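You operate a simulated robot arm through the tools that you are given. There is no shell and no other tool. Be economical: measure what you need, move in short steps, check, and stop when the job is done.

You are at the controls of a simulated two-armed robot. One attempt, no reset.

JOB
Put the hose stand on the yellow square, hold it, and reset its elbow to the card's angle.
Fine: loosen the red ring first and tighten it again after. Set down upright: hose stand.

The check looks at the end state, three seconds after you hand in, the way a careful person would. Anything else that was tipped, shoved, dropped, spilled or broken makes it a failure.

ROBOT AND FRAMES
Two 7-joint arms with two-finger parallel grippers on one trunk, on a base that drives. Base frame: it is fixed to the floor where the robot stands at the start and does not move with it; the origin is under the middle of the robot, x ahead of it, y to its left, z up. Lengths are in m, angles in degrees, forces in N, time in s.
The left shoulder is at the start at [0.02, 0.17, 1.122], the right one opposite. With the tool pointing down near the work surface each hand reaches from about 0.22 to 0.68 m from the robot's upright axis, wherever it stands, measured 20 degrees to its own side. Places, roughly: crimp size knob [1, -0.7, 0.9]; elbow card [0.3, 0.4, 0.9]; hose elbow [0.7, 0, 1.1]; red wing ring [0.7, 0, 1]; yellow square on the test bench [0.2, 0.3, 0.8]. Payload 3.8 kg a hand.
The TCP of each hand is the grasp point between the finger pads, 0.03 m short of the fingertips. In the tool frame z runs along the fingers and y along their closing line. Largest opening 0.11 m; finger width 0.02, thickness 0.01; the body of the gripper, 0.048 by 0.112 m, starts 0.055 m behind the TCP.
Orientation is that of the tool frame in the base frame, as a unit quaternion [w, x, y, z]. With the fingers straight down and closing along the base's y, the tool's x points along the base's -x, its y along +y and its z along -z.

CONTROLS
- The arms move only by the tool nudge_tool. It takes "left_steps", "right_steps" or both (then of equal length, played together; a hand with none holds still); each is a list of rows, each a list of 7 numbers: the shift along the base's x, y, z in units of 20 mm (1.0 is 20 mm), then the turn, a rotation vector about the base's x, y, z in units of 5 degrees (1.0 is 5 degrees), then the gripper command, from -1 (shut) to 1 (fully open), values between in proportion. In form: [[x, y, z, wx, wy, wz, fingers], ...]. A call has 1 to 10 rows; each row shifts and turns the commanded pose from where the row before left it. A call with a number of a shift or a turn outside -1 to 1 is refused whole. Each row takes 0.2 s and may step no farther than 0.05 m and 8.6 degrees from the row before; otherwise, or with a gripper value out of range, the whole call is refused. Where a pose cannot be reached the arm comes as near as it can. A force on the tool above 50 N (or 10 N above the force at the start of the call, whichever is more), or a blocked arm, ends the call early, and 0.2 s more pass. The fingers move at their own pace (about 0.072 m/s each) and stop on an object; they squeeze with about 40 N. The grip force told is the motor's: it shows also when the fingers shut on nothing. Time passes only in rows, and 0.2 s behind the last, so rows that do not move let the fingers close. It gives the time, the measured TCP pose, the force on the tool (base axes), the opening and the grip force at its end, in the units of the frame above (readings bear some noise), with the torque about the TCP (base axes, N m) and any sound that the robot's microphone picked up.
- Cameras (640 x 400 px; columns grow to the right, rows downward): "scene" is now at [0.1025, 0.0243, 1.3311]; the picture's right is [0.32, -0.95, 0.00], its down [-0.12, -0.04, -0.99] and it looks along [0.94, 0.32, -0.12] (base axes); focal length 214 px, centre (320, 200). "left" rides on the left gripper at [0.072, -0.017, -0.103] in its tool frame; the picture's right is [0.23, 0.97, 0.00], its down [-0.76, 0.18, -0.62] and it looks along [-0.61, 0.14, 0.78] (tool axes); focal length 222 px, centre (320, 200). "right" rides on the right gripper at [0.072, 0.017, -0.103] in its tool frame; the picture's right is [-0.23, 0.97, 0.00], its down [-0.76, -0.18, -0.62] and it looks along [-0.61, -0.14, 0.78] (tool axes); focal length 222 px, centre (320, 200). There is no depth. A picture from a camera that has moved, and an enlarged one, comes with that camera's place and axes in the base frame and with its lens. The place of the scene camera against the robot may be out by one fixed shift of up to 0.025 m in any direction.
- camera(camera): a new picture of that camera. No time passes.
- slide_trunk(by): slides the trunk up (or, below 0, down) by that many m; the arms and the scene camera ride with it, the base frame stays. It gives what a move gives, with no picture.
- roll_base(legs): drives the robot by 1 to 6 legs, each [ahead, turn to the left] in m and degrees, along the robot's own axes; the way and the turn of a leg run together, so that a leg with both is an arc; at most 1.5 m and 180 degrees a leg. The arms and the cameras ride along, it lands a little off, and it stops where it bumps. It gives what a move gives.
- aim_head(pan, tilt): turns the head with the scene camera to pan (to the left, within 80 degrees either way) and tilt (down, from -29 to 69), counted from straight ahead of the robot. It gives what a move gives.
- zoom(camera, box): a new picture of the part [left, top, right, bottom] of that camera's present view, enlarged. No time passes.
- close_job(): hands the job in; it is judged then, once.

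Work in short steps. Places have to be worked out from the pictures, the camera data and where the tool is seen: move nearer, look again, correct. Check each grasp and each placing, and mend what went wrong. You have 120 turns and 100 pictures in all, those below and enlarged ones among them. Open the grippers and draw the arms clear of the work before you hand the job in, unless the task says otherwise; then end with one line.

The tools are called after "Emit:" as a command line: name --argument value ..., lists and objects as JSON in quotes. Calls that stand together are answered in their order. nudge_tool: Moves the arms, as the interface text tells. Its arguments: {"type":"object","properties":{"left_steps":{"type":"array","items":{"type":"array","items":{"type":"number"}}},"right_steps":{"type":"array","items":{"type":"array","items":{"type":"number"}}}},"required":[]} The other tools are called the same way: slide_trunk (by) slides the trunk up or down; roll_base (legs) drives the base; aim_head (pan, tilt) turns the head that bears the scene camera; camera (camera) takes a picture; zoom (camera, box) takes an enlarged picture of a part of a camera's view; close_job () hands the job in.

At the start:

```text
time_s: 0.0
left_tcp_pos: [0.2682, 0.1175, 1.3801]
left_ee_rot: [0.0, 0.0, 1.0, -0.001]
left_force: [0.4, -1.3, 0.1]
left_moment: [-0.01, -0.02, 0.0]
left_grip_width: 0.1099
left_grip_force: 0.0
right_tcp_pos: [0.2726, -0.1032, 1.378]
right_ee_rot: [0.001, 0.0, 1.0, -0.001]
right_force: [0.3, -0.6, 0.1]
right_moment: [-0.01, -0.03, -0.02]
right_grip_width: 0.1099
right_grip_force: 0.1
trunk travel left (down, up): [-0.219, 0.351]
robot x, y, heading: [-0.0, 0.0044, 0.0]
head pan, tilt: [18.7, 7.1]
```

scene: 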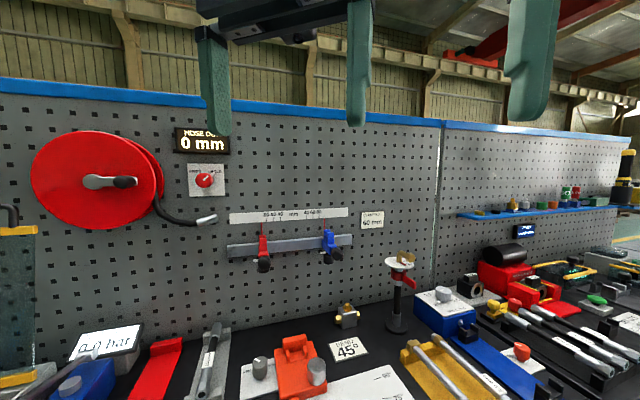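
right: 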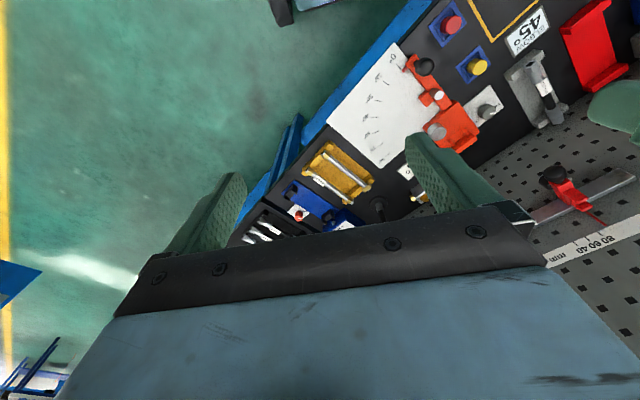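
left: 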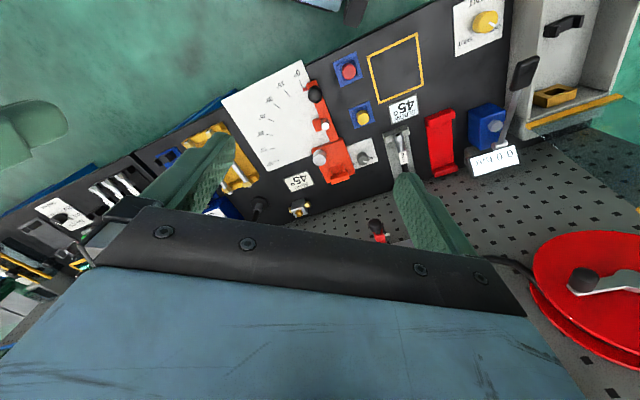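

I'll look at the bench: first the stand and the card, with the head tilted down.

Emit:
aim_head --pan 5 --tilt 35

Emit:
camera --camera "scene"

```text
time_s: 0.9
left_tcp_pos: [0.2679, 0.1175, 1.3808]
left_ee_rot: [0.0, 0.0, 1.0, 0.0]
left_force: [0.0, 1.3, 0.1]
left_moment: [0.01, 0.02, -0.01]
left_grip_width: 0.1099
left_grip_force: 0.2
right_tcp_pos: [0.274, -0.1034, 1.378]
right_ee_rot: [0.0, 0.0, 1.0, 0.001]
right_force: [-0.2, 0.5, -1.0]
right_moment: [0.01, -0.01, 0.0]
right_grip_width: 0.1098
right_grip_force: 0.0
trunk travel left (down, up): [-0.219, 0.351]
robot x, y, heading: [-0.0003, -0.003, -0.2]
head pan, tilt: [5.0, 35.0]
```

```text
96 pictures are left
camera scene: at [0.1027, 0.0023, 1.2864], right [0.09, -1.0, 0.0], down [-0.57, -0.05, -0.82], along [0.82, 0.07, -0.57], focal length 214 px, centre (320, 200)
```

scene: 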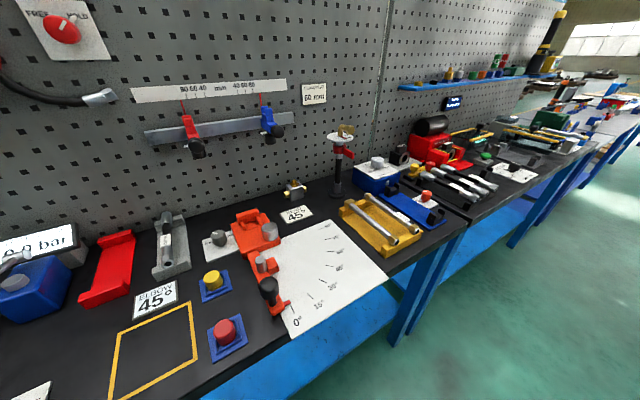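

Two cards are visible; I'll zoom in on both, and on the stand.

Emit:
zoom --camera "scene" --box '[280, 100, 400, 220]'

Emit:
zoom --camera "scene" --box '[100, 180, 340, 400]'

```text
3.33 times, centred on (340, 160) of scene
camera zoom: at [0.1027, 0.0023, 1.2864], right [0.09, -1.0, 0.0], down [-0.57, -0.05, -0.82], along [0.82, 0.07, -0.57], focal length 715 px, centre (253, 333)
```

zoom: 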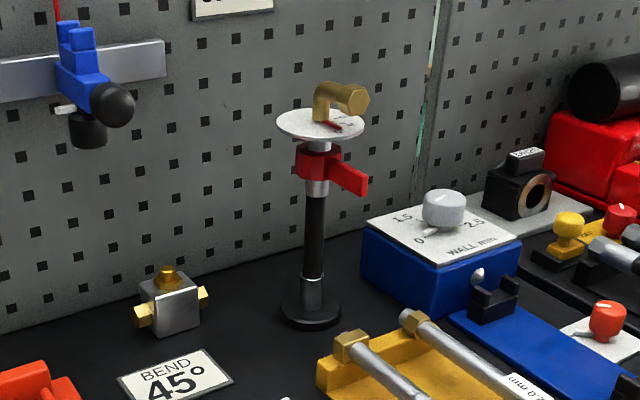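

```text
1.82 times, centred on (220, 290) of scene
camera zoom: at [0.1027, 0.0023, 1.2864], right [0.09, -1.0, 0.0], down [-0.57, -0.05, -0.82], along [0.82, 0.07, -0.57], focal length 390 px, centre (502, 36)
```

zoom: 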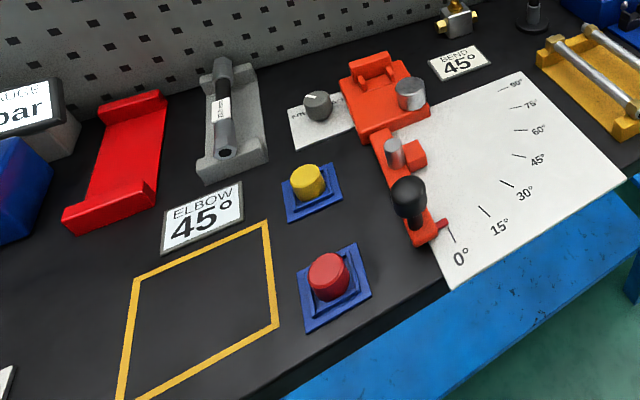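

The elbow card reads 45°. The bench runs at about 37° to me; I'll drive along it to the stand, then face it. First turn right and drive.

Emit:
roll_base --legs '[[0, -52], [0.5, 0], [0, 89]]'

Emit:
aim_head --pan 5 --tilt 32

Emit:
camera --camera "scene"

```text
time_s: 6.5
left_tcp_pos: [0.5847, -0.538, 1.3812]
left_ee_rot: [-0.001, 0.429, 0.903, -0.001]
left_force: [-0.5, 1.0, -1.5]
left_moment: [0.0, -0.03, -0.04]
left_grip_width: 0.11
left_grip_force: 0.0
right_tcp_pos: [0.4152, -0.6809, 1.3776]
right_ee_rot: [0.0, 0.431, 0.903, 0.0]
right_force: [-0.9, 0.2, 0.4]
right_moment: [-0.04, -0.03, -0.01]
right_grip_width: 0.1098
right_grip_force: 0.1
trunk travel left (down, up): [-0.219, 0.351]
robot x, y, heading: [0.3202, -0.4068, -50.9]
head pan, tilt: [5.0, 35.0]
stopped in leg 3: the robot was blocked; the commanded pose is now the measured one
```

```text
time_s: 7.2
left_tcp_pos: [0.5838, -0.5384, 1.381]
left_ee_rot: [0.001, 0.43, 0.903, 0.0]
left_force: [-0.7, 0.1, 0.9]
left_moment: [0.01, 0.0, -0.01]
left_grip_width: 0.1104
left_grip_force: 0.0
right_tcp_pos: [0.4155, -0.6825, 1.3782]
right_ee_rot: [0.0, 0.431, 0.903, 0.0]
right_force: [-0.4, -0.2, -0.6]
right_moment: [-0.03, -0.01, 0.01]
right_grip_width: 0.1104
right_grip_force: 0.0
trunk travel left (down, up): [-0.219, 0.351]
robot x, y, heading: [0.3269, -0.4077, -51.3]
head pan, tilt: [5.0, 32.0]
```

```text
93 pictures are left
camera scene: at [0.3919, -0.4916, 1.2909], right [-0.72, -0.69, 0.0], down [-0.37, 0.38, -0.85], along [0.59, -0.61, -0.53], focal length 214 px, centre (320, 200)
```

scene: 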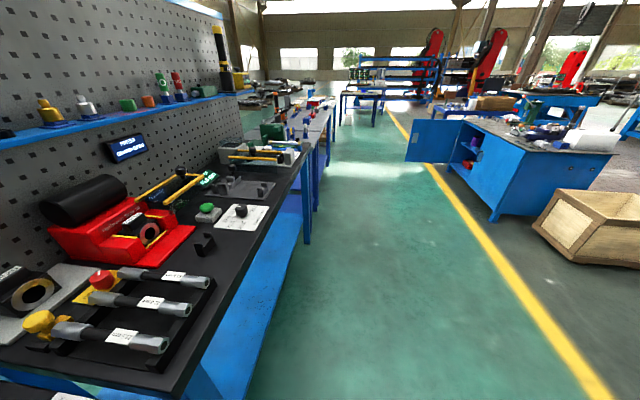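

The turn was blocked by the bench's nearness. I'll reverse a little, steer away from the bench, then turn to face it.

Emit:
roll_base --legs '[[-0.15, 0], [0, -40], [0.22, 0], [0, 127]]'

Emit:
camera --camera "scene"

```text
time_s: 17.0
left_tcp_pos: [0.3645, -0.2571, 1.3811]
left_ee_rot: [0.001, -0.324, 0.946, -0.001]
left_force: [-0.3, -0.3, 0.5]
left_moment: [0.01, -0.03, 0.0]
left_grip_width: 0.11
left_grip_force: 0.0
right_tcp_pos: [0.5028, -0.4277, 1.3791]
right_ee_rot: [0.0, -0.323, 0.946, 0.0]
right_force: [0.7, -0.4, -0.2]
right_moment: [-0.02, -0.03, 0.01]
right_grip_width: 0.1099
right_grip_force: 0.1
trunk travel left (down, up): [-0.219, 0.351]
robot x, y, heading: [0.2273, -0.5124, 37.9]
head pan, tilt: [5.0, 32.0]
```

```text
92 pictures are left
camera scene: at [0.3022, -0.4464, 1.291], right [0.68, -0.73, 0.0], down [-0.39, -0.36, -0.85], along [0.62, 0.58, -0.53], focal length 214 px, centre (320, 200)
```

scene: 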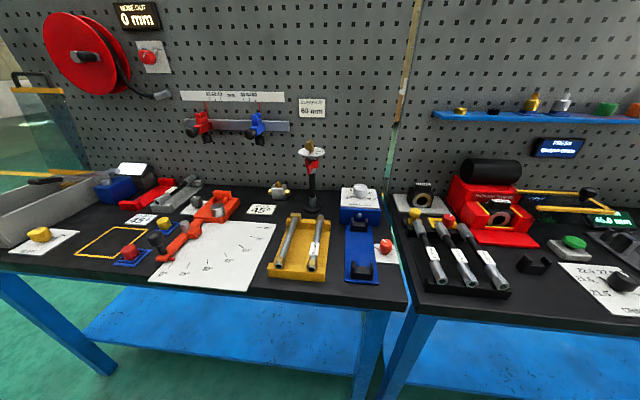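

The stand is near (0.73, -0.015) with the bench around z 0.87. I'll move ahead 0.1 m to bring it into reach and look again.

Emit:
roll_base --legs '[[0.1, 0]]'

Emit:
aim_head --pan 8 --tilt 30

Emit:
zoom --camera "scene" --box '[240, 100, 400, 260]'

Emit:
camera --camera "left"

```text
time_s: 18.2
left_tcp_pos: [0.445, -0.1961, 1.3803]
left_ee_rot: [0.0, -0.323, 0.946, -0.002]
left_force: [-0.2, 0.0, 0.4]
left_moment: [-0.05, 0.02, 0.0]
left_grip_width: 0.1099
left_grip_force: 0.1
right_tcp_pos: [0.5833, -0.366, 1.3786]
right_ee_rot: [0.001, -0.322, 0.947, 0.0]
right_force: [-0.1, 0.4, 0.5]
right_moment: [-0.05, 0.08, 0.01]
right_grip_width: 0.1104
right_grip_force: 0.0
trunk travel left (down, up): [-0.219, 0.351]
robot x, y, heading: [0.3097, -0.4497, 37.8]
head pan, tilt: [5.0, 32.0]
```

```text
time_s: 18.8
left_tcp_pos: [0.443, -0.1953, 1.3801]
left_ee_rot: [0.0, -0.323, 0.946, 0.0]
left_force: [0.5, -0.1, -0.4]
left_moment: [-0.03, 0.0, 0.01]
left_grip_width: 0.1099
left_grip_force: 0.1
right_tcp_pos: [0.5832, -0.3664, 1.3785]
right_ee_rot: [0.0, -0.322, 0.947, 0.0]
right_force: [-0.4, 0.8, -0.4]
right_moment: [-0.02, -0.01, 0.01]
right_grip_width: 0.1102
right_grip_force: 0.0
trunk travel left (down, up): [-0.219, 0.351]
robot x, y, heading: [0.301, -0.4509, 37.6]
head pan, tilt: [8.0, 30.0]
```

```text
2.50 times, centred on (320, 180) of scene
camera zoom: at [0.3787, -0.3815, 1.2941], right [0.71, -0.7, 0.0], down [-0.35, -0.36, -0.87], along [0.61, 0.62, -0.5], focal length 536 px, centre (320, 250)
```

zoom: 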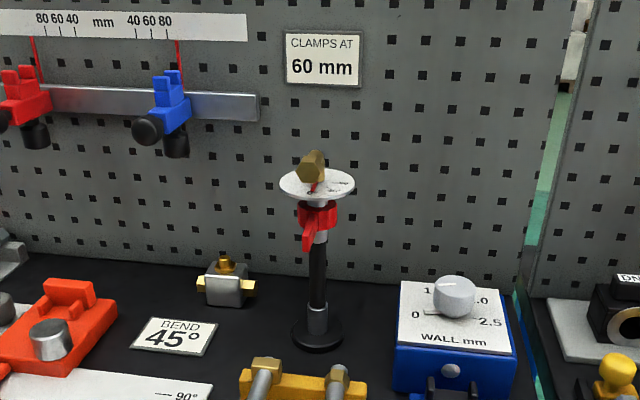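

```text
90 pictures are left
camera left: at [0.3966, -0.253, 1.4845], right [-0.78, 0.63, 0.0], down [0.49, 0.61, 0.62], along [0.39, 0.48, -0.78], focal length 222 px, centre (320, 200)
```

left: 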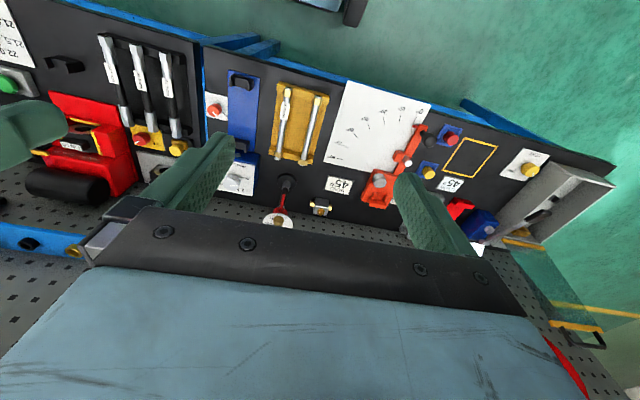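

Column is near (0.728, -0.015), bare black tube between z≈0.93 and 1.01, wing pointing at me around z 1.05. I'll bring the left hand round to a tilted horizontal approach from the left, starting high.

Emit:
nudge_tool --left_steps '[[0.58, 0.82, 0, 0, 0, -0.93, 1], [0.58, 0.82, 0, 0, 0, -0.93, 1], [0.58, 0.82, 0, 0, 0, -0.93, 1], [0.58, 0.82, 0, 0, 0, -0.93, 1], [0.58, 0.82, 0, 0, 0, -0.93, 1], [0.58, 0.82, 0, 0, 0, -0.93, 1], [0.58, 0.82, 0, 0, 0, -0.93, 1], [0.58, 0.82, -0.5, 0.087, -0.996, 0, 1], [0.58, 0.82, -0.5, 0.087, -0.996, 0, 1], [0.58, 0.82, -0.5, 0.087, -0.996, 0, 1]]'

Emit:
nudge_tool --left_steps '[[0, 0, -0.8, 0.087, -0.996, 0, 1], [0, 0, -0.8, 0.087, -0.996, 0, 1], [0, 0, -0.8, 0.087, -0.996, 0, 1], [0, 0, -0.8, 0.087, -0.996, 0, 1], [0, 0, -0.8, 0.087, -0.996, 0, 1], [0, 0, -0.8, 0.087, -0.996, 0, 1], [0, 0, -0.8, 0.087, -0.996, 0, 1], [0, 0, -0.8, 0.087, -0.996, 0, 1], [0, 0, -0.8, 0.087, -0.996, 0, 1], [0, 0, -0.8, 0.087, -0.996, 0, 1]]'

Emit:
camera --camera "scene"

Emit:
camera --camera "left"

```text
time_s: 21.0
left_tcp_pos: [0.5543, -0.0441, 1.3252]
left_ee_rot: [0.131, -0.045, 0.99, 0.005]
left_force: [0.1, 0.3, 1.0]
left_moment: [0.0, -0.02, 0.01]
left_grip_width: 0.1098
left_grip_force: 0.0
left hand out of reach, approached as far as the arm can: row 6, 7
right_tcp_pos: [0.5829, -0.3666, 1.3784]
right_ee_rot: [0.0, -0.323, 0.947, 0.0]
right_force: [-0.1, 0.1, 0.2]
right_moment: [0.01, 0.01, 0.03]
right_grip_width: 0.1099
right_grip_force: 0.0
trunk travel left (down, up): [-0.219, 0.351]
robot x, y, heading: [0.3037, -0.4566, 37.7]
head pan, tilt: [8.0, 30.0]
```

```text
time_s: 23.2
left_tcp_pos: [0.5519, -0.043, 1.1649]
left_ee_rot: [0.538, -0.038, 0.842, 0.023]
left_force: [0.7, 0.1, 0.3]
left_moment: [0.0, -0.02, 0.02]
left_grip_width: 0.1101
left_grip_force: 0.1
right_tcp_pos: [0.5826, -0.3672, 1.3787]
right_ee_rot: [0.0, -0.322, 0.947, 0.0]
right_force: [0.0, -0.2, 0.2]
right_moment: [0.03, 0.0, 0.01]
right_grip_width: 0.1101
right_grip_force: 0.1
trunk travel left (down, up): [-0.219, 0.351]
robot x, y, heading: [0.304, -0.4537, 37.9]
head pan, tilt: [8.0, 30.0]
```

```text
89 pictures are left
camera scene: at [0.3784, -0.3813, 1.2941], right [0.72, -0.7, 0.0], down [-0.35, -0.36, -0.87], along [0.61, 0.62, -0.5], focal length 214 px, centre (320, 200)
```

scene: 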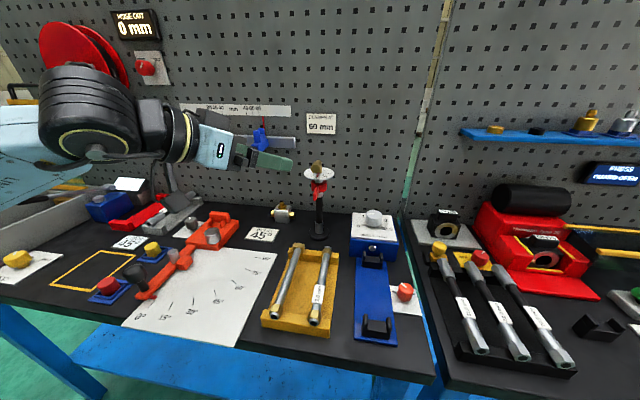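

```text
88 pictures are left
camera left: at [0.4308, -0.07, 1.1423], right [-0.18, 0.96, -0.21], down [-0.26, 0.16, 0.95], along [0.95, 0.23, 0.22], focal length 222 px, centre (320, 200)
```

left: 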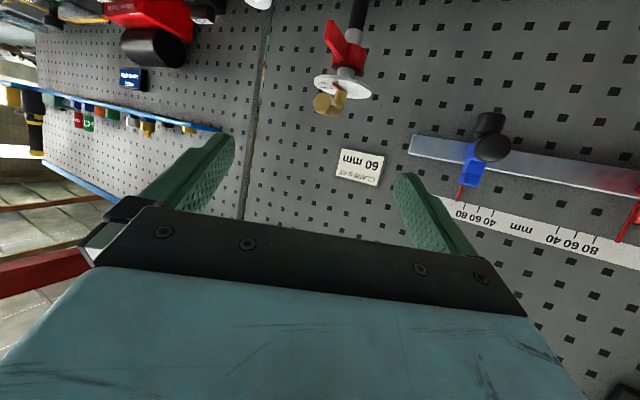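

The left camera puts the ring slightly lower (≈1.03) and the stand near y≈0. I'll descend most of the way in front of it and look again.

Emit:
nudge_tool --left_steps '[[0, 0.1, -1, 0, 0, 0, 1], [0, 0.1, -1, 0, 0, 0, 1], [0, 0.1, -1, 0, 0, 0, 1], [0, 0.1, -1, 0, 0, 0, 1], [0, 0.1, -1, 0, 0, 0, 1], [0, 0.1, -1, 0, 0, 0, 1], [0, 0.1, -1, 0, 0, 0, 1], [0, 0.1, -1, 0, 0, 0, 1], [0, 0.1, -1, 0, 0, 0, 1]]'

Emit:
camera --camera "left"

Emit:
camera --camera "scene"

```text
time_s: 25.2
left_tcp_pos: [0.5511, -0.026, 0.9847]
left_ee_rot: [0.537, -0.037, 0.842, 0.021]
left_force: [0.2, -0.8, -0.6]
left_moment: [-0.03, 0.0, -0.05]
left_grip_width: 0.11
left_grip_force: 0.0
right_tcp_pos: [0.5829, -0.3678, 1.3779]
right_ee_rot: [0.0, -0.322, 0.947, 0.0]
right_force: [-0.4, 0.4, 0.5]
right_moment: [0.01, -0.03, 0.0]
right_grip_width: 0.11
right_grip_force: 0.0
trunk travel left (down, up): [-0.219, 0.351]
robot x, y, heading: [0.3051, -0.4534, 37.7]
head pan, tilt: [8.0, 30.0]
```

```text
87 pictures are left
camera left: at [0.43, -0.0541, 0.9637], right [-0.18, 0.96, -0.21], down [-0.26, 0.16, 0.95], along [0.95, 0.23, 0.22], focal length 222 px, centre (320, 200)
```

left: 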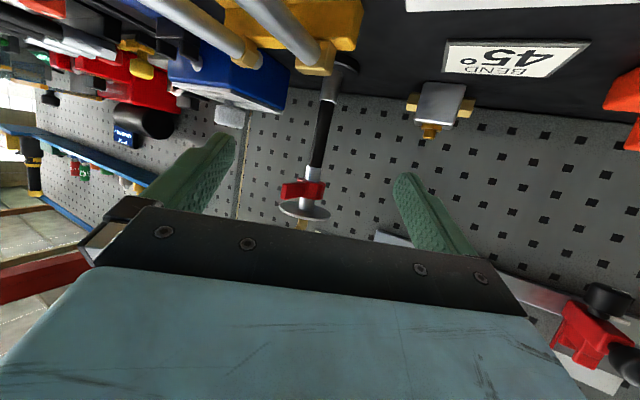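

```text
86 pictures are left
camera scene: at [0.3786, -0.3814, 1.2941], right [0.72, -0.7, 0.0], down [-0.35, -0.36, -0.87], along [0.61, 0.62, -0.5], focal length 214 px, centre (320, 200)
```

scene: 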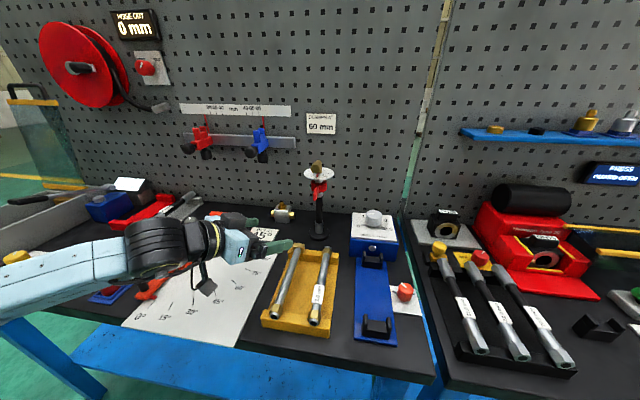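

Triangulated: stand ≈ (0.739, 0.005), bench z≈0.855, black tube from 0.90 to 0.985. I'll settle to z 0.955, advance part-way with fingers open, and check.

Emit:
nudge_tool --left_steps '[[0, 0.5, -0.75, 0, 0, 0, 1], [0, 0.5, -0.75, 0, 0, 0, 1], [1, 0.09, 0, 0, 0, 0, 1], [1, 0.09, 0, 0, 0, 0, 1], [1, 0.09, 0, 0, 0, 0, 1], [1, 0.09, 0, 0, 0, 0, 1], [1, 0.09, 0, 0, 0, 0, 1]]'

Emit:
camera --camera "left"

Emit:
zoom --camera "scene" --box '[200, 130, 380, 310]'

```text
time_s: 26.8
left_tcp_pos: [0.6536, 0.0023, 0.9551]
left_ee_rot: [0.536, -0.038, 0.843, 0.022]
left_force: [0.0, 0.6, 0.1]
left_moment: [-0.03, 0.02, -0.02]
left_grip_width: 0.1097
left_grip_force: 0.1
right_tcp_pos: [0.5836, -0.3668, 1.3779]
right_ee_rot: [0.0, -0.322, 0.947, 0.0]
right_force: [-0.2, -0.5, -0.8]
right_moment: [0.01, 0.0, 0.02]
right_grip_width: 0.1101
right_grip_force: 0.1
trunk travel left (down, up): [-0.219, 0.351]
robot x, y, heading: [0.3032, -0.4555, 38.0]
head pan, tilt: [8.0, 30.0]
```

```text
85 pictures are left
camera left: at [0.5311, -0.0255, 0.9332], right [-0.18, 0.96, -0.21], down [-0.26, 0.16, 0.95], along [0.95, 0.23, 0.22], focal length 222 px, centre (320, 200)
```

left: 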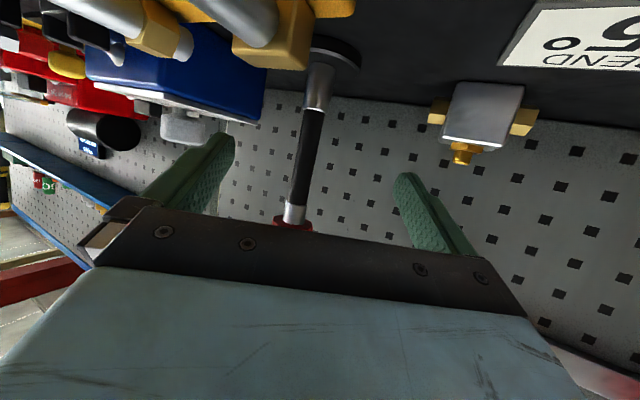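

```text
2.22 times, centred on (290, 220) of scene
camera zoom: at [0.3791, -0.3815, 1.2941], right [0.72, -0.7, 0.0], down [-0.35, -0.36, -0.87], along [0.61, 0.62, -0.5], focal length 477 px, centre (387, 156)
```

zoom: 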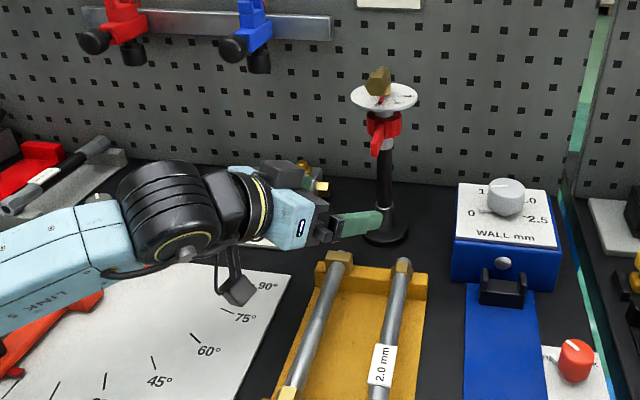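

The column sits centred between the fingers, straight ahead by about 85 mm. I'll advance and close.

Emit:
nudge_tool --left_steps '[[1, 0.04, 0, 0, 0, 0, 1], [1, 0.04, 0, 0, 0, 0, 1], [1, 0.04, 0, 0, 0, 0, 1], [1, 0.04, 0, 0, 0, 0, 1], [0.2, 0, 0, 0, 0, 0, 1]]'

Emit:
camera --camera "left"

Emit:
zoom --camera "scene" --box '[240, 130, 400, 290]'

```text
time_s: 28.0
left_tcp_pos: [0.7357, 0.0049, 0.9549]
left_ee_rot: [0.536, -0.038, 0.843, 0.022]
left_force: [0.5, 0.4, 0.9]
left_moment: [0.02, 0.02, -0.01]
left_grip_width: 0.11
left_grip_force: 0.1
right_tcp_pos: [0.5836, -0.367, 1.3776]
right_ee_rot: [0.0, -0.322, 0.947, 0.0]
right_force: [0.5, -0.6, 0.1]
right_moment: [-0.06, 0.02, 0.0]
right_grip_width: 0.11
right_grip_force: 0.1
trunk travel left (down, up): [-0.219, 0.351]
robot x, y, heading: [0.3074, -0.457, 37.7]
head pan, tilt: [8.0, 30.0]
```

```text
83 pictures are left
camera left: at [0.6135, -0.0224, 0.9336], right [-0.18, 0.96, -0.21], down [-0.26, 0.16, 0.95], along [0.95, 0.23, 0.22], focal length 222 px, centre (320, 200)
```

left: 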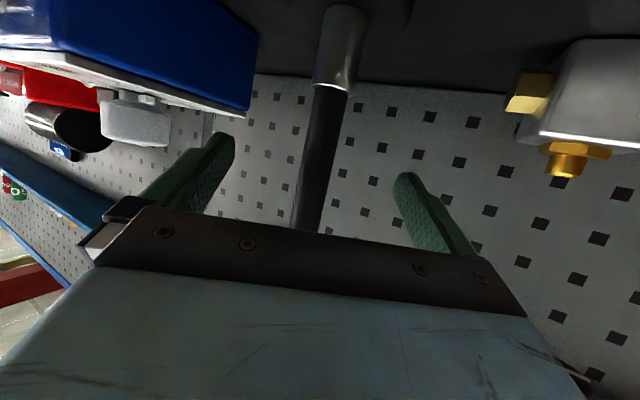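

```text
2.50 times, centred on (320, 210) of scene
camera zoom: at [0.3786, -0.3815, 1.2941], right [0.72, -0.7, 0.0], down [-0.35, -0.36, -0.87], along [0.61, 0.62, -0.5], focal length 536 px, centre (320, 175)
```

zoom: 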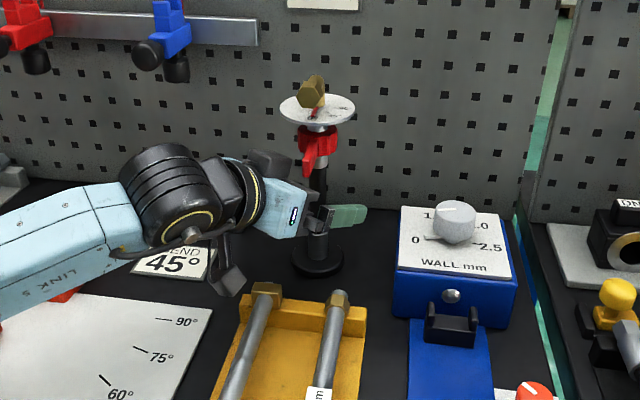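

The column is between the fingers. Close the gripper.

Emit:
nudge_tool --left_steps '[[0, 0, 0, 0, 0, 0, -1], [0, 0, 0, 0, 0, 0, -1], [0, 0, 0, 0, 0, 0, -1], [0, 0, 0, 0, 0, 0, -1], [0, 0, 0, 0, 0, 0, -1]]'

Emit:
camera --camera "left"

Emit:
zoom --camera "scene" --box '[270, 140, 370, 240]'

```text
time_s: 29.2
left_tcp_pos: [0.7361, 0.0046, 0.9559]
left_ee_rot: [0.537, -0.037, 0.842, 0.022]
left_force: [1.2, -2.3, 1.4]
left_moment: [-0.02, -0.06, -0.07]
left_grip_width: 0.0195
left_grip_force: 40.4
right_tcp_pos: [0.5833, -0.3666, 1.3792]
right_ee_rot: [0.0, -0.322, 0.947, 0.0]
right_force: [0.1, 0.7, 0.3]
right_moment: [0.0, -0.01, -0.01]
right_grip_width: 0.1099
right_grip_force: 0.1
trunk travel left (down, up): [-0.219, 0.351]
robot x, y, heading: [0.3039, -0.4549, 37.6]
head pan, tilt: [8.0, 30.0]
```

```text
81 pictures are left
camera left: at [0.6137, -0.023, 0.934], right [-0.18, 0.96, -0.21], down [-0.26, 0.16, 0.95], along [0.95, 0.22, 0.22], focal length 222 px, centre (320, 200)
```

left: 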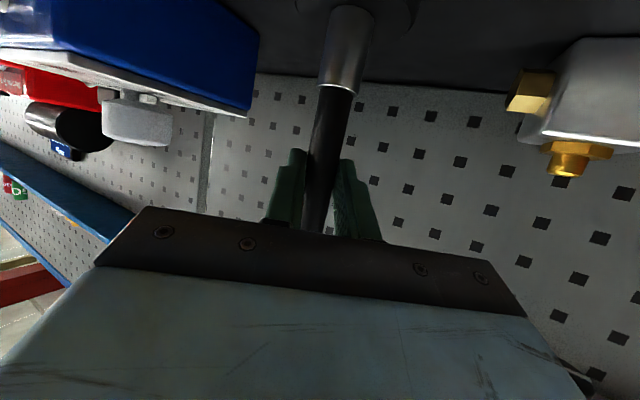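

```text
4.00 times, centred on (320, 190) of scene
camera zoom: at [0.3788, -0.382, 1.2941], right [0.72, -0.7, 0.0], down [-0.35, -0.36, -0.87], along [0.61, 0.62, -0.5], focal length 858 px, centre (320, 240)
```

zoom: 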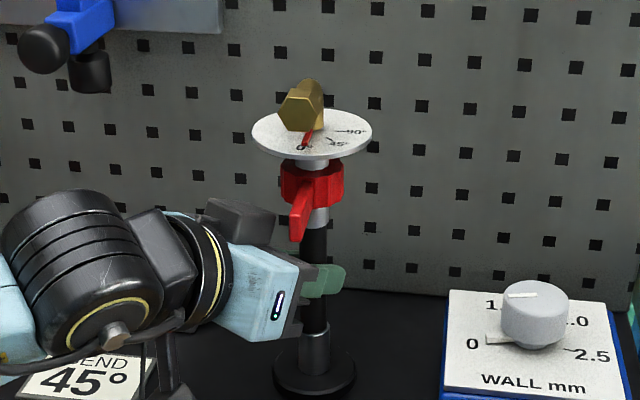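

Firm grip (40 N, 19.5 mm). The dial shows 0/45/90 with the red pointer near 0, angles growing counter-clockwise from above. Lift straight up and check.

Emit:
nudge_tool --left_steps '[[0, 0, 0.5, 0, 0, 0, -1], [0, 0, 0.5, 0, 0, 0, -1], [0, 0, 1, 0, 0, 0, -1], [0, 0, 1, 0, 0, 0, -1], [0, 0, 1, 0, 0, 0, -1], [0, 0, 1, 0, 0, 0, -1]]'

Emit:
camera --camera "scene"

```text
time_s: 30.6
left_tcp_pos: [0.7365, 0.0049, 1.0545]
left_ee_rot: [0.536, -0.037, 0.843, 0.021]
left_force: [0.4, 0.2, -8.3]
left_moment: [-0.01, 0.1, 0.01]
left_grip_width: 0.0193
left_grip_force: 40.4
right_tcp_pos: [0.5834, -0.3669, 1.3788]
right_ee_rot: [0.0, -0.322, 0.947, 0.0]
right_force: [0.5, 0.4, 0.4]
right_moment: [-0.02, 0.03, -0.02]
right_grip_width: 0.1102
right_grip_force: 0.1
trunk travel left (down, up): [-0.219, 0.351]
robot x, y, heading: [0.2991, -0.4521, 37.8]
head pan, tilt: [8.0, 30.0]
```

```text
79 pictures are left
camera scene: at [0.3791, -0.3812, 1.2941], right [0.72, -0.7, 0.0], down [-0.35, -0.36, -0.87], along [0.61, 0.62, -0.5], focal length 214 px, centre (320, 200)
```

scene: 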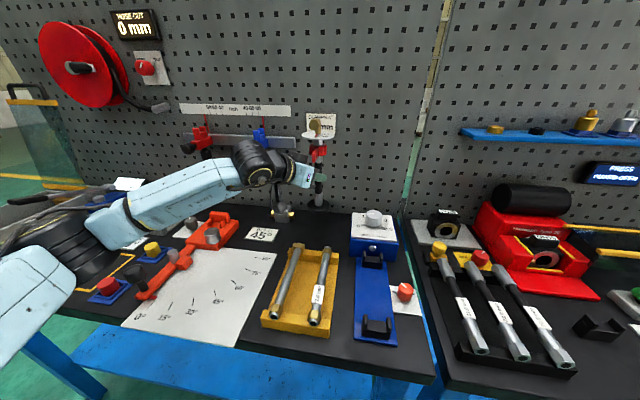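

Lifted, still upright. Raise further and draw back toward the robot before driving.

Emit:
nudge_tool --left_steps '[[0, 0, 1, 0, 0, 0, -1], [0, 0, 1, 0, 0, 0, -1], [0, 0, 1, 0, 0, 0, -1], [-0.5, -0.4, 1, 0, 0, 0, -1], [-0.8, -0.6, 0.5, 0, 0, 0, -1], [-0.8, -0.6, 0.5, 0, 0, 0, -1], [-0.8, -0.6, 0.5, 0, 0, 0, -1], [-0.8, -0.6, 0, 0, 0, 0, -1], [-0.8, -0.6, 0, 0, 0, 0, -1], [-0.8, -0.6, 0, 0, 0, 0, -1]]'

Emit:
roll_base --legs '[[-0.1, 0]]'

Emit:
camera --camera "scene"

```text
time_s: 32.8
left_tcp_pos: [0.6289, -0.0717, 1.1646]
left_ee_rot: [0.536, -0.037, 0.843, 0.021]
left_force: [0.7, -0.2, -7.8]
left_moment: [0.04, 0.11, 0.01]
left_grip_width: 0.0194
left_grip_force: 40.0
right_tcp_pos: [0.5829, -0.3666, 1.3788]
right_ee_rot: [0.0, -0.322, 0.947, -0.001]
right_force: [0.1, 0.1, -0.1]
right_moment: [-0.01, -0.02, 0.01]
right_grip_width: 0.1102
right_grip_force: 0.1
trunk travel left (down, up): [-0.219, 0.351]
robot x, y, heading: [0.3044, -0.4538, 37.8]
head pan, tilt: [8.0, 30.0]
```

```text
time_s: 34.0
left_tcp_pos: [0.5482, -0.1333, 1.1657]
left_ee_rot: [0.536, -0.038, 0.843, 0.022]
left_force: [0.1, -0.6, -7.8]
left_moment: [0.0, 0.07, 0.03]
left_grip_width: 0.0195
left_grip_force: 40.7
right_tcp_pos: [0.5021, -0.4285, 1.3794]
right_ee_rot: [0.0, -0.324, 0.946, -0.001]
right_force: [-0.6, -0.5, 0.2]
right_moment: [0.02, -0.01, 0.0]
right_grip_width: 0.1098
right_grip_force: 0.0
trunk travel left (down, up): [-0.219, 0.351]
robot x, y, heading: [0.2279, -0.5173, 38.0]
head pan, tilt: [8.0, 30.0]
```

```text
78 pictures are left
camera scene: at [0.2984, -0.4431, 1.2941], right [0.72, -0.7, 0.0], down [-0.35, -0.36, -0.87], along [0.6, 0.62, -0.5], focal length 214 px, centre (320, 200)
```

scene: 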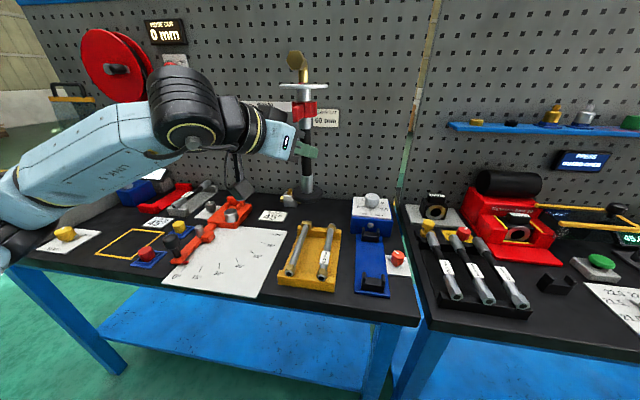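

Now drive: turn right, reverse along the bench, and turn back to face it near the square.

Emit:
roll_base --legs '[[0, -94], [-0.55, 0], [0, 94]]'

Emit:
aim_head --pan 10 --tilt 45

Emit:
camera --camera "scene"

```text
time_s: 45.1
left_tcp_pos: [0.2456, 0.332, 1.1644]
left_ee_rot: [0.536, -0.035, 0.843, 0.02]
left_force: [0.2, 0.5, 0.2]
left_moment: [0.03, 0.02, -0.01]
left_grip_width: 0.0221
left_grip_force: 40.2
right_tcp_pos: [0.1964, 0.0377, 1.3792]
right_ee_rot: [0.0, -0.32, 0.947, 0.0]
right_force: [-0.6, -0.6, 0.2]
right_moment: [0.0, 0.01, 0.01]
right_grip_width: 0.11
right_grip_force: 0.0
trunk travel left (down, up): [-0.219, 0.351]
robot x, y, heading: [-0.0838, -0.0465, 37.5]
head pan, tilt: [8.0, 30.0]
```

```text
time_s: 45.9
left_tcp_pos: [0.2458, 0.3323, 1.1648]
left_ee_rot: [0.535, -0.035, 0.844, 0.019]
left_force: [-0.1, -0.6, 0.9]
left_moment: [-0.02, 0.03, -0.02]
left_grip_width: 0.0222
left_grip_force: 39.9
right_tcp_pos: [0.1961, 0.0385, 1.3783]
right_ee_rot: [0.0, -0.32, 0.947, 0.001]
right_force: [0.2, -0.5, 0.4]
right_moment: [-0.01, -0.01, 0.02]
right_grip_width: 0.1103
right_grip_force: 0.0
trunk travel left (down, up): [-0.219, 0.351]
robot x, y, heading: [-0.0822, -0.0449, 37.2]
head pan, tilt: [10.0, 45.0]
```

```text
77 pictures are left
camera scene: at [-0.0164, 0.0205, 1.2715], right [0.73, -0.68, 0.0], down [-0.48, -0.52, -0.71], along [0.48, 0.52, -0.71], focal length 214 px, centre (320, 200)
```

scene: 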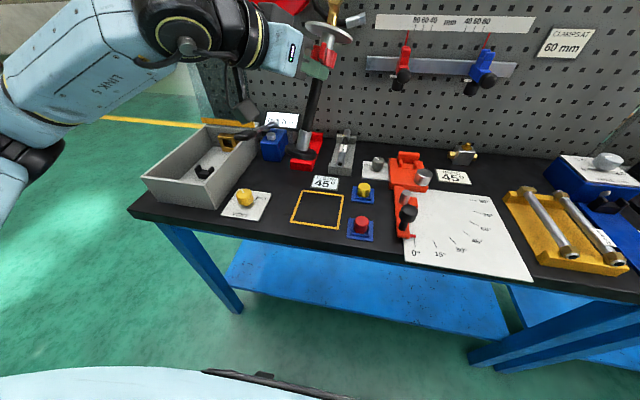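

The readings changed (no weight, wider grip) and the stand looks tilted. Zoom in to see.

Emit:
zoom --camera "scene" --box '[220, 0, 400, 180]'

Emit:
camera --camera "left"

Emit:
aim_head --pan 18 --tilt 15

Emit:
camera --camera "scene"

```text
2.22 times, centred on (310, 90) of scene
camera zoom: at [-0.0164, 0.0205, 1.2715], right [0.73, -0.68, 0.0], down [-0.48, -0.52, -0.71], along [0.48, 0.52, -0.71], focal length 477 px, centre (342, 444)
```

zoom: 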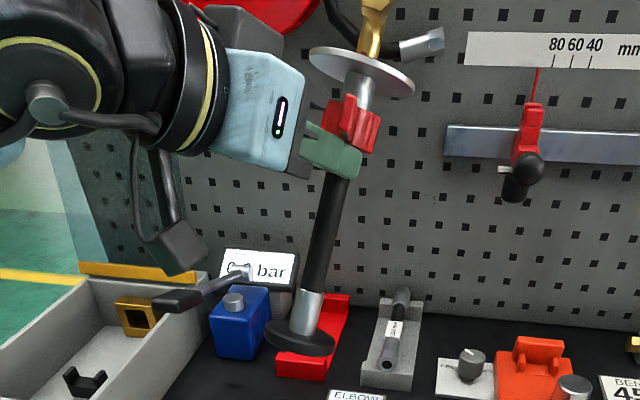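

```text
75 pictures are left
camera left: at [0.1226, 0.3055, 1.1427], right [-0.18, 0.96, -0.21], down [-0.25, 0.16, 0.95], along [0.95, 0.22, 0.22], focal length 222 px, centre (320, 200)
```

left: 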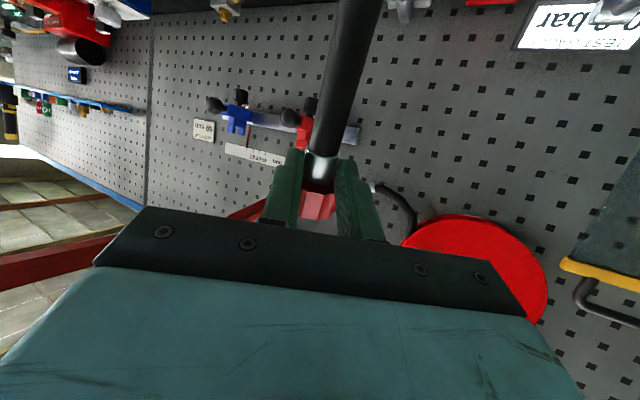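

```text
time_s: 46.9
left_tcp_pos: [0.2447, 0.3325, 1.164]
left_ee_rot: [0.536, -0.036, 0.843, 0.02]
left_force: [-0.7, 0.5, -0.6]
left_moment: [-0.03, 0.0, 0.03]
left_grip_width: 0.0222
left_grip_force: 40.1
right_tcp_pos: [0.197, 0.0377, 1.3782]
right_ee_rot: [0.0, -0.32, 0.947, 0.001]
right_force: [0.8, 0.2, 0.0]
right_moment: [0.03, 0.0, -0.01]
right_grip_width: 0.1101
right_grip_force: 0.1
trunk travel left (down, up): [-0.219, 0.351]
robot x, y, heading: [-0.0822, -0.0443, 37.4]
head pan, tilt: [18.0, 15.0]
```

```text
74 pictures are left
camera scene: at [-0.0183, 0.0376, 1.3182], right [0.82, -0.57, 0.0], down [-0.15, -0.21, -0.97], along [0.55, 0.79, -0.26], focal length 214 px, centre (320, 200)
```

scene: 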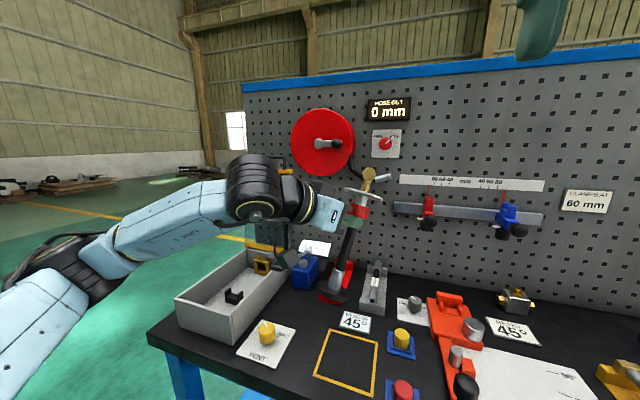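

The stand slid down in the grip to the ring and leans ~11°, apparently while turning; the ring may have shifted. I'll raise 20 mm slowly to see whether the weight shows and it hangs free.

Emit:
nudge_tool --left_steps '[[0, 0, 0.5, 0, 0, 0, -1], [0, 0, 0.5, 0, 0, 0, -1], [0, 0, 0, 0, 0, 0, -1]]'

Emit:
zoom --camera "scene" --box '[280, 140, 440, 300]'

```text
time_s: 47.7
left_tcp_pos: [0.2449, 0.3324, 1.183]
left_ee_rot: [0.535, -0.035, 0.844, 0.02]
left_force: [0.0, -0.7, -7.8]
left_moment: [-0.02, 0.0, 0.04]
left_grip_width: 0.0223
left_grip_force: 39.7
right_tcp_pos: [0.1966, 0.0384, 1.3787]
right_ee_rot: [0.0, -0.32, 0.947, 0.0]
right_force: [0.0, -0.6, -0.1]
right_moment: [0.01, 0.04, -0.01]
right_grip_width: 0.11
right_grip_force: 0.2
trunk travel left (down, up): [-0.219, 0.351]
robot x, y, heading: [-0.0781, -0.0493, 37.1]
head pan, tilt: [18.0, 15.0]
```

```text
2.50 times, centred on (360, 220) of scene
camera zoom: at [-0.0183, 0.0376, 1.3182], right [0.82, -0.57, 0.0], down [-0.15, -0.21, -0.97], along [0.55, 0.79, -0.26], focal length 536 px, centre (220, 150)
```

zoom: 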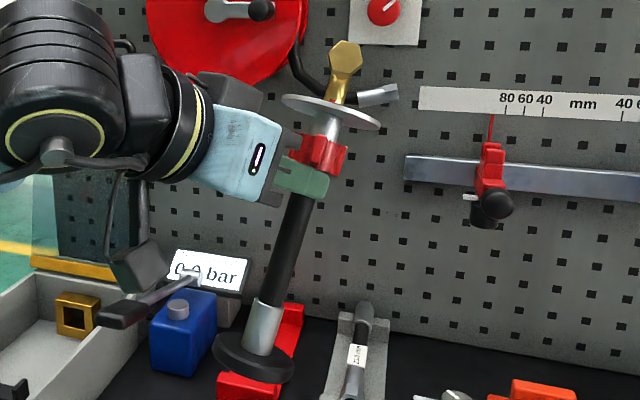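

The weight shows again, so the stand hangs free, tilted about the finger axis (aligned to the tool). I'll pitch the tool up 20° to bring it near upright and view it from the scene camera.

Emit:
nudge_tool --left_steps '[[0, 0, 0.3, 0.087, -0.996, 0, -1], [0, 0, 0.3, 0.087, -0.996, 0, -1], [0, 0, 0.3, 0.087, -0.996, 0, -1], [0, 0, 0.3, 0.087, -0.996, 0, -1], [0, 0, 0, 0, 0, 0, -1]]'

Emit:
camera --camera "scene"

Emit:
zoom --camera "scene" --box '[280, 130, 440, 290]'

Emit:
camera --camera "left"

```text
time_s: 48.9
left_tcp_pos: [0.2429, 0.3321, 1.2079]
left_ee_rot: [0.674, -0.031, 0.738, 0.027]
left_force: [0.0, 0.2, -8.1]
left_moment: [0.0, 0.23, 0.0]
left_grip_width: 0.0221
left_grip_force: 39.9
right_tcp_pos: [0.1961, 0.0391, 1.379]
right_ee_rot: [0.0, -0.32, 0.947, 0.0]
right_force: [-0.3, 0.4, 0.5]
right_moment: [-0.03, -0.05, 0.03]
right_grip_width: 0.1099
right_grip_force: 0.0
trunk travel left (down, up): [-0.219, 0.351]
robot x, y, heading: [-0.0828, -0.0466, 37.1]
head pan, tilt: [18.0, 15.0]
```

```text
72 pictures are left
camera scene: at [-0.0183, 0.0375, 1.3182], right [0.82, -0.57, 0.0], down [-0.15, -0.21, -0.97], along [0.55, 0.79, -0.26], focal length 214 px, centre (320, 200)
```

scene: 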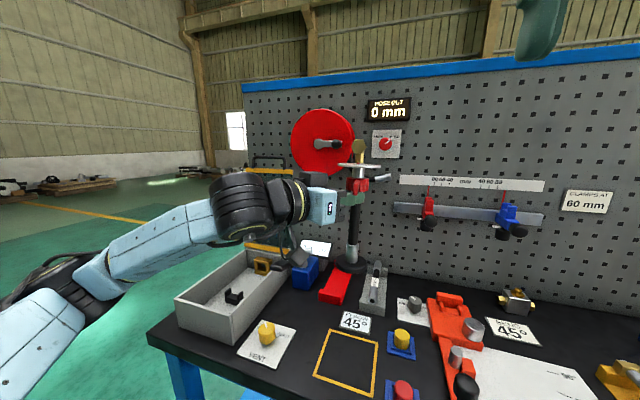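

```text
2.50 times, centred on (360, 210) of scene
camera zoom: at [-0.0183, 0.0375, 1.3182], right [0.82, -0.57, 0.0], down [-0.15, -0.21, -0.97], along [0.55, 0.79, -0.26], focal length 536 px, centre (220, 175)
```

zoom: 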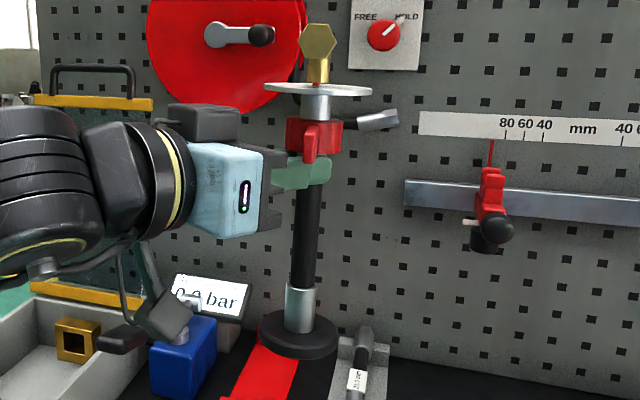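

```text
70 pictures are left
camera left: at [0.1363, 0.3061, 1.1454], right [-0.1, 0.97, -0.23], down [-0.57, 0.14, 0.81], along [0.82, 0.21, 0.53], focal length 222 px, centre (320, 200)
```

left: 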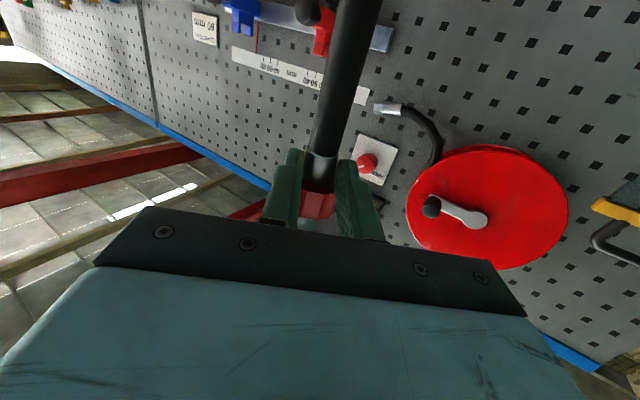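

Nearly upright now (≈1.5° left). The square's centre works out near (0.225, 0.305). I'll finish the pitch correction, move above it and lower to just above the bench, then look.

Emit:
nudge_tool --left_steps '[[-0.2, -0.3, -0.8, 0.03, -0.34, 0, -1], [-0.2, -0.3, -0.9, 0, 0, 0, -1], [-0.2, -0.3, -0.9, 0, 0, 0, -1], [-0.2, -0.3, -0.9, 0, 0, 0, -1], [0, 0, -0.9, 0, 0, 0, -1], [0, 0, -0.9, 0, 0, 0, -1], [0, 0, -0.9, 0, 0, 0, -1]]'

Emit:
aim_head --pan 20 --tilt 40

Emit:
camera --camera "scene"

```text
time_s: 50.5
left_tcp_pos: [0.2286, 0.3083, 1.0832]
left_ee_rot: [0.686, -0.03, 0.727, 0.027]
left_force: [-0.7, 0.8, -8.3]
left_moment: [-0.02, 0.23, 0.03]
left_grip_width: 0.0221
left_grip_force: 40.2
right_tcp_pos: [0.1969, 0.0384, 1.3784]
right_ee_rot: [0.0, -0.32, 0.947, 0.0]
right_force: [-0.4, -0.5, 0.2]
right_moment: [0.01, 0.03, 0.0]
right_grip_width: 0.1099
right_grip_force: 0.0
trunk travel left (down, up): [-0.219, 0.351]
robot x, y, heading: [-0.0819, -0.0463, 37.1]
head pan, tilt: [18.0, 15.0]
```

```text
time_s: 51.4
left_tcp_pos: [0.2282, 0.3079, 1.0853]
left_ee_rot: [0.684, -0.031, 0.728, 0.027]
left_force: [-0.4, -0.6, -7.6]
left_moment: [0.0, 0.21, 0.0]
left_grip_width: 0.022
left_grip_force: 40.3
right_tcp_pos: [0.1969, 0.0374, 1.3796]
right_ee_rot: [-0.001, -0.32, 0.948, 0.001]
right_force: [-0.2, -0.1, 0.1]
right_moment: [-0.01, 0.0, 0.02]
right_grip_width: 0.1102
right_grip_force: 0.1
trunk travel left (down, up): [-0.219, 0.351]
robot x, y, heading: [-0.0829, -0.0442, 37.4]
head pan, tilt: [20.0, 40.0]
```

```text
69 pictures are left
camera scene: at [-0.0256, 0.0323, 1.2788], right [0.84, -0.54, 0.0], down [-0.35, -0.54, -0.77], along [0.41, 0.64, -0.64], focal length 214 px, centre (320, 200)
```

scene: 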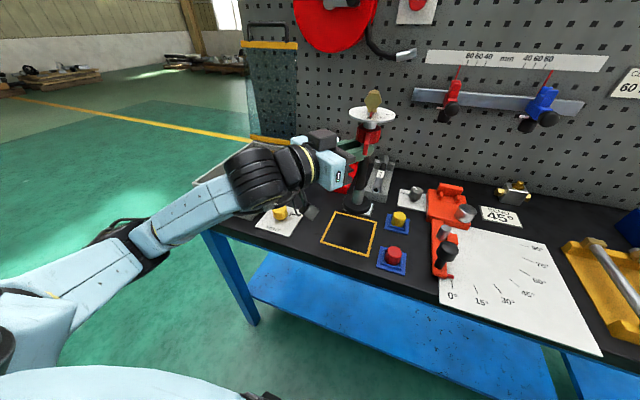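

The projected landing point (351, 234) matches the square's centre (351, 234). Lower further and look before touchdown.

Emit:
nudge_tool --left_steps '[[0, 0, -0.7, 0, 0, 0, -1], [0, 0, -0.7, 0, 0, 0, -1], [0, 0, -0.7, 0, 0, 0, -1], [0, 0, -0.7, 0, 0, 0, -1], [0, 0, 0, 0, 0, 0, -1]]'

Emit:
zoom --camera "scene" --box '[270, 90, 430, 270]'

```text
time_s: 52.6
left_tcp_pos: [0.228, 0.3073, 1.0261]
left_ee_rot: [0.685, -0.03, 0.728, 0.027]
left_force: [0.1, 0.4, -8.2]
left_moment: [-0.03, 0.18, -0.02]
left_grip_width: 0.0224
left_grip_force: 40.2
right_tcp_pos: [0.196, 0.0381, 1.3788]
right_ee_rot: [0.0, -0.321, 0.947, 0.001]
right_force: [-0.3, 0.0, -0.1]
right_moment: [-0.02, 0.04, 0.0]
right_grip_width: 0.11
right_grip_force: 0.0
trunk travel left (down, up): [-0.219, 0.351]
robot x, y, heading: [-0.0835, -0.047, 37.4]
head pan, tilt: [20.0, 40.0]
```

```text
2.22 times, centred on (350, 180) of scene
camera zoom: at [-0.0256, 0.0323, 1.2787], right [0.84, -0.54, 0.0], down [-0.35, -0.54, -0.77], along [0.41, 0.64, -0.64], focal length 477 px, centre (253, 244)
```

zoom: 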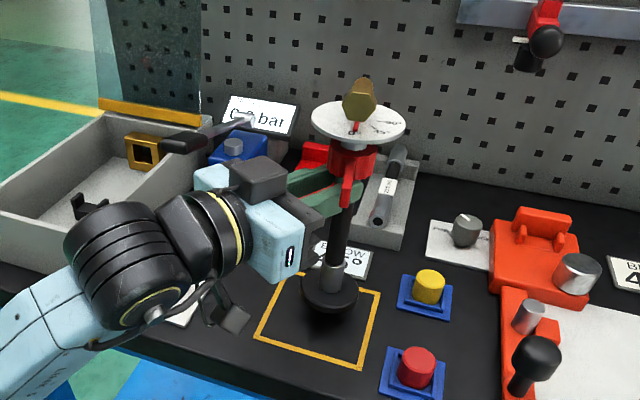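

Good alignment. Lower in small steps until the contact force shows.

Emit:
nudge_tool --left_steps '[[0, 0, -0.3, 0, 0, 0, -1], [0, 0, -0.3, 0, 0, 0, -1], [0, 0, -0.3, 0, 0, 0, -1], [0, 0, 0, 0, 0, 0, -1]]'

Emit:
zoom --camera "scene" --box '[290, 90, 410, 270]'

```text
time_s: 53.6
left_tcp_pos: [0.2275, 0.308, 1.009]
left_ee_rot: [0.685, -0.03, 0.727, 0.027]
left_force: [0.0, 0.7, -7.1]
left_moment: [0.01, 0.2, 0.03]
left_grip_width: 0.022
left_grip_force: 40.0
right_tcp_pos: [0.1966, 0.038, 1.3775]
right_ee_rot: [-0.001, -0.32, 0.948, -0.001]
right_force: [0.4, 0.5, 0.5]
right_moment: [-0.01, -0.02, -0.01]
right_grip_width: 0.1099
right_grip_force: 0.1
trunk travel left (down, up): [-0.219, 0.351]
robot x, y, heading: [-0.0824, -0.047, 37.6]
head pan, tilt: [20.0, 40.0]
```

```text
2.22 times, centred on (350, 180) of scene
camera zoom: at [-0.0256, 0.0322, 1.2787], right [0.84, -0.54, 0.0], down [-0.35, -0.54, -0.77], along [0.41, 0.64, -0.64], focal length 477 px, centre (253, 244)
```

zoom: 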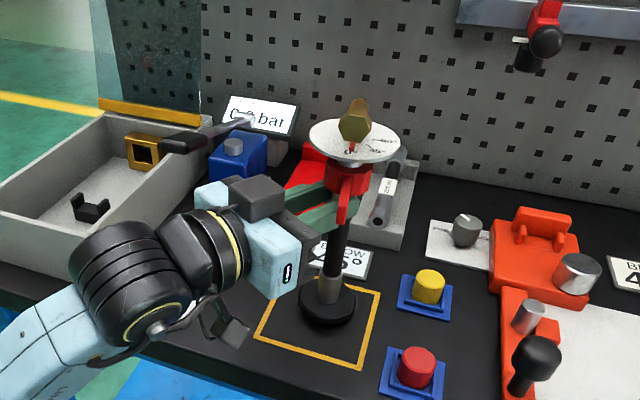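

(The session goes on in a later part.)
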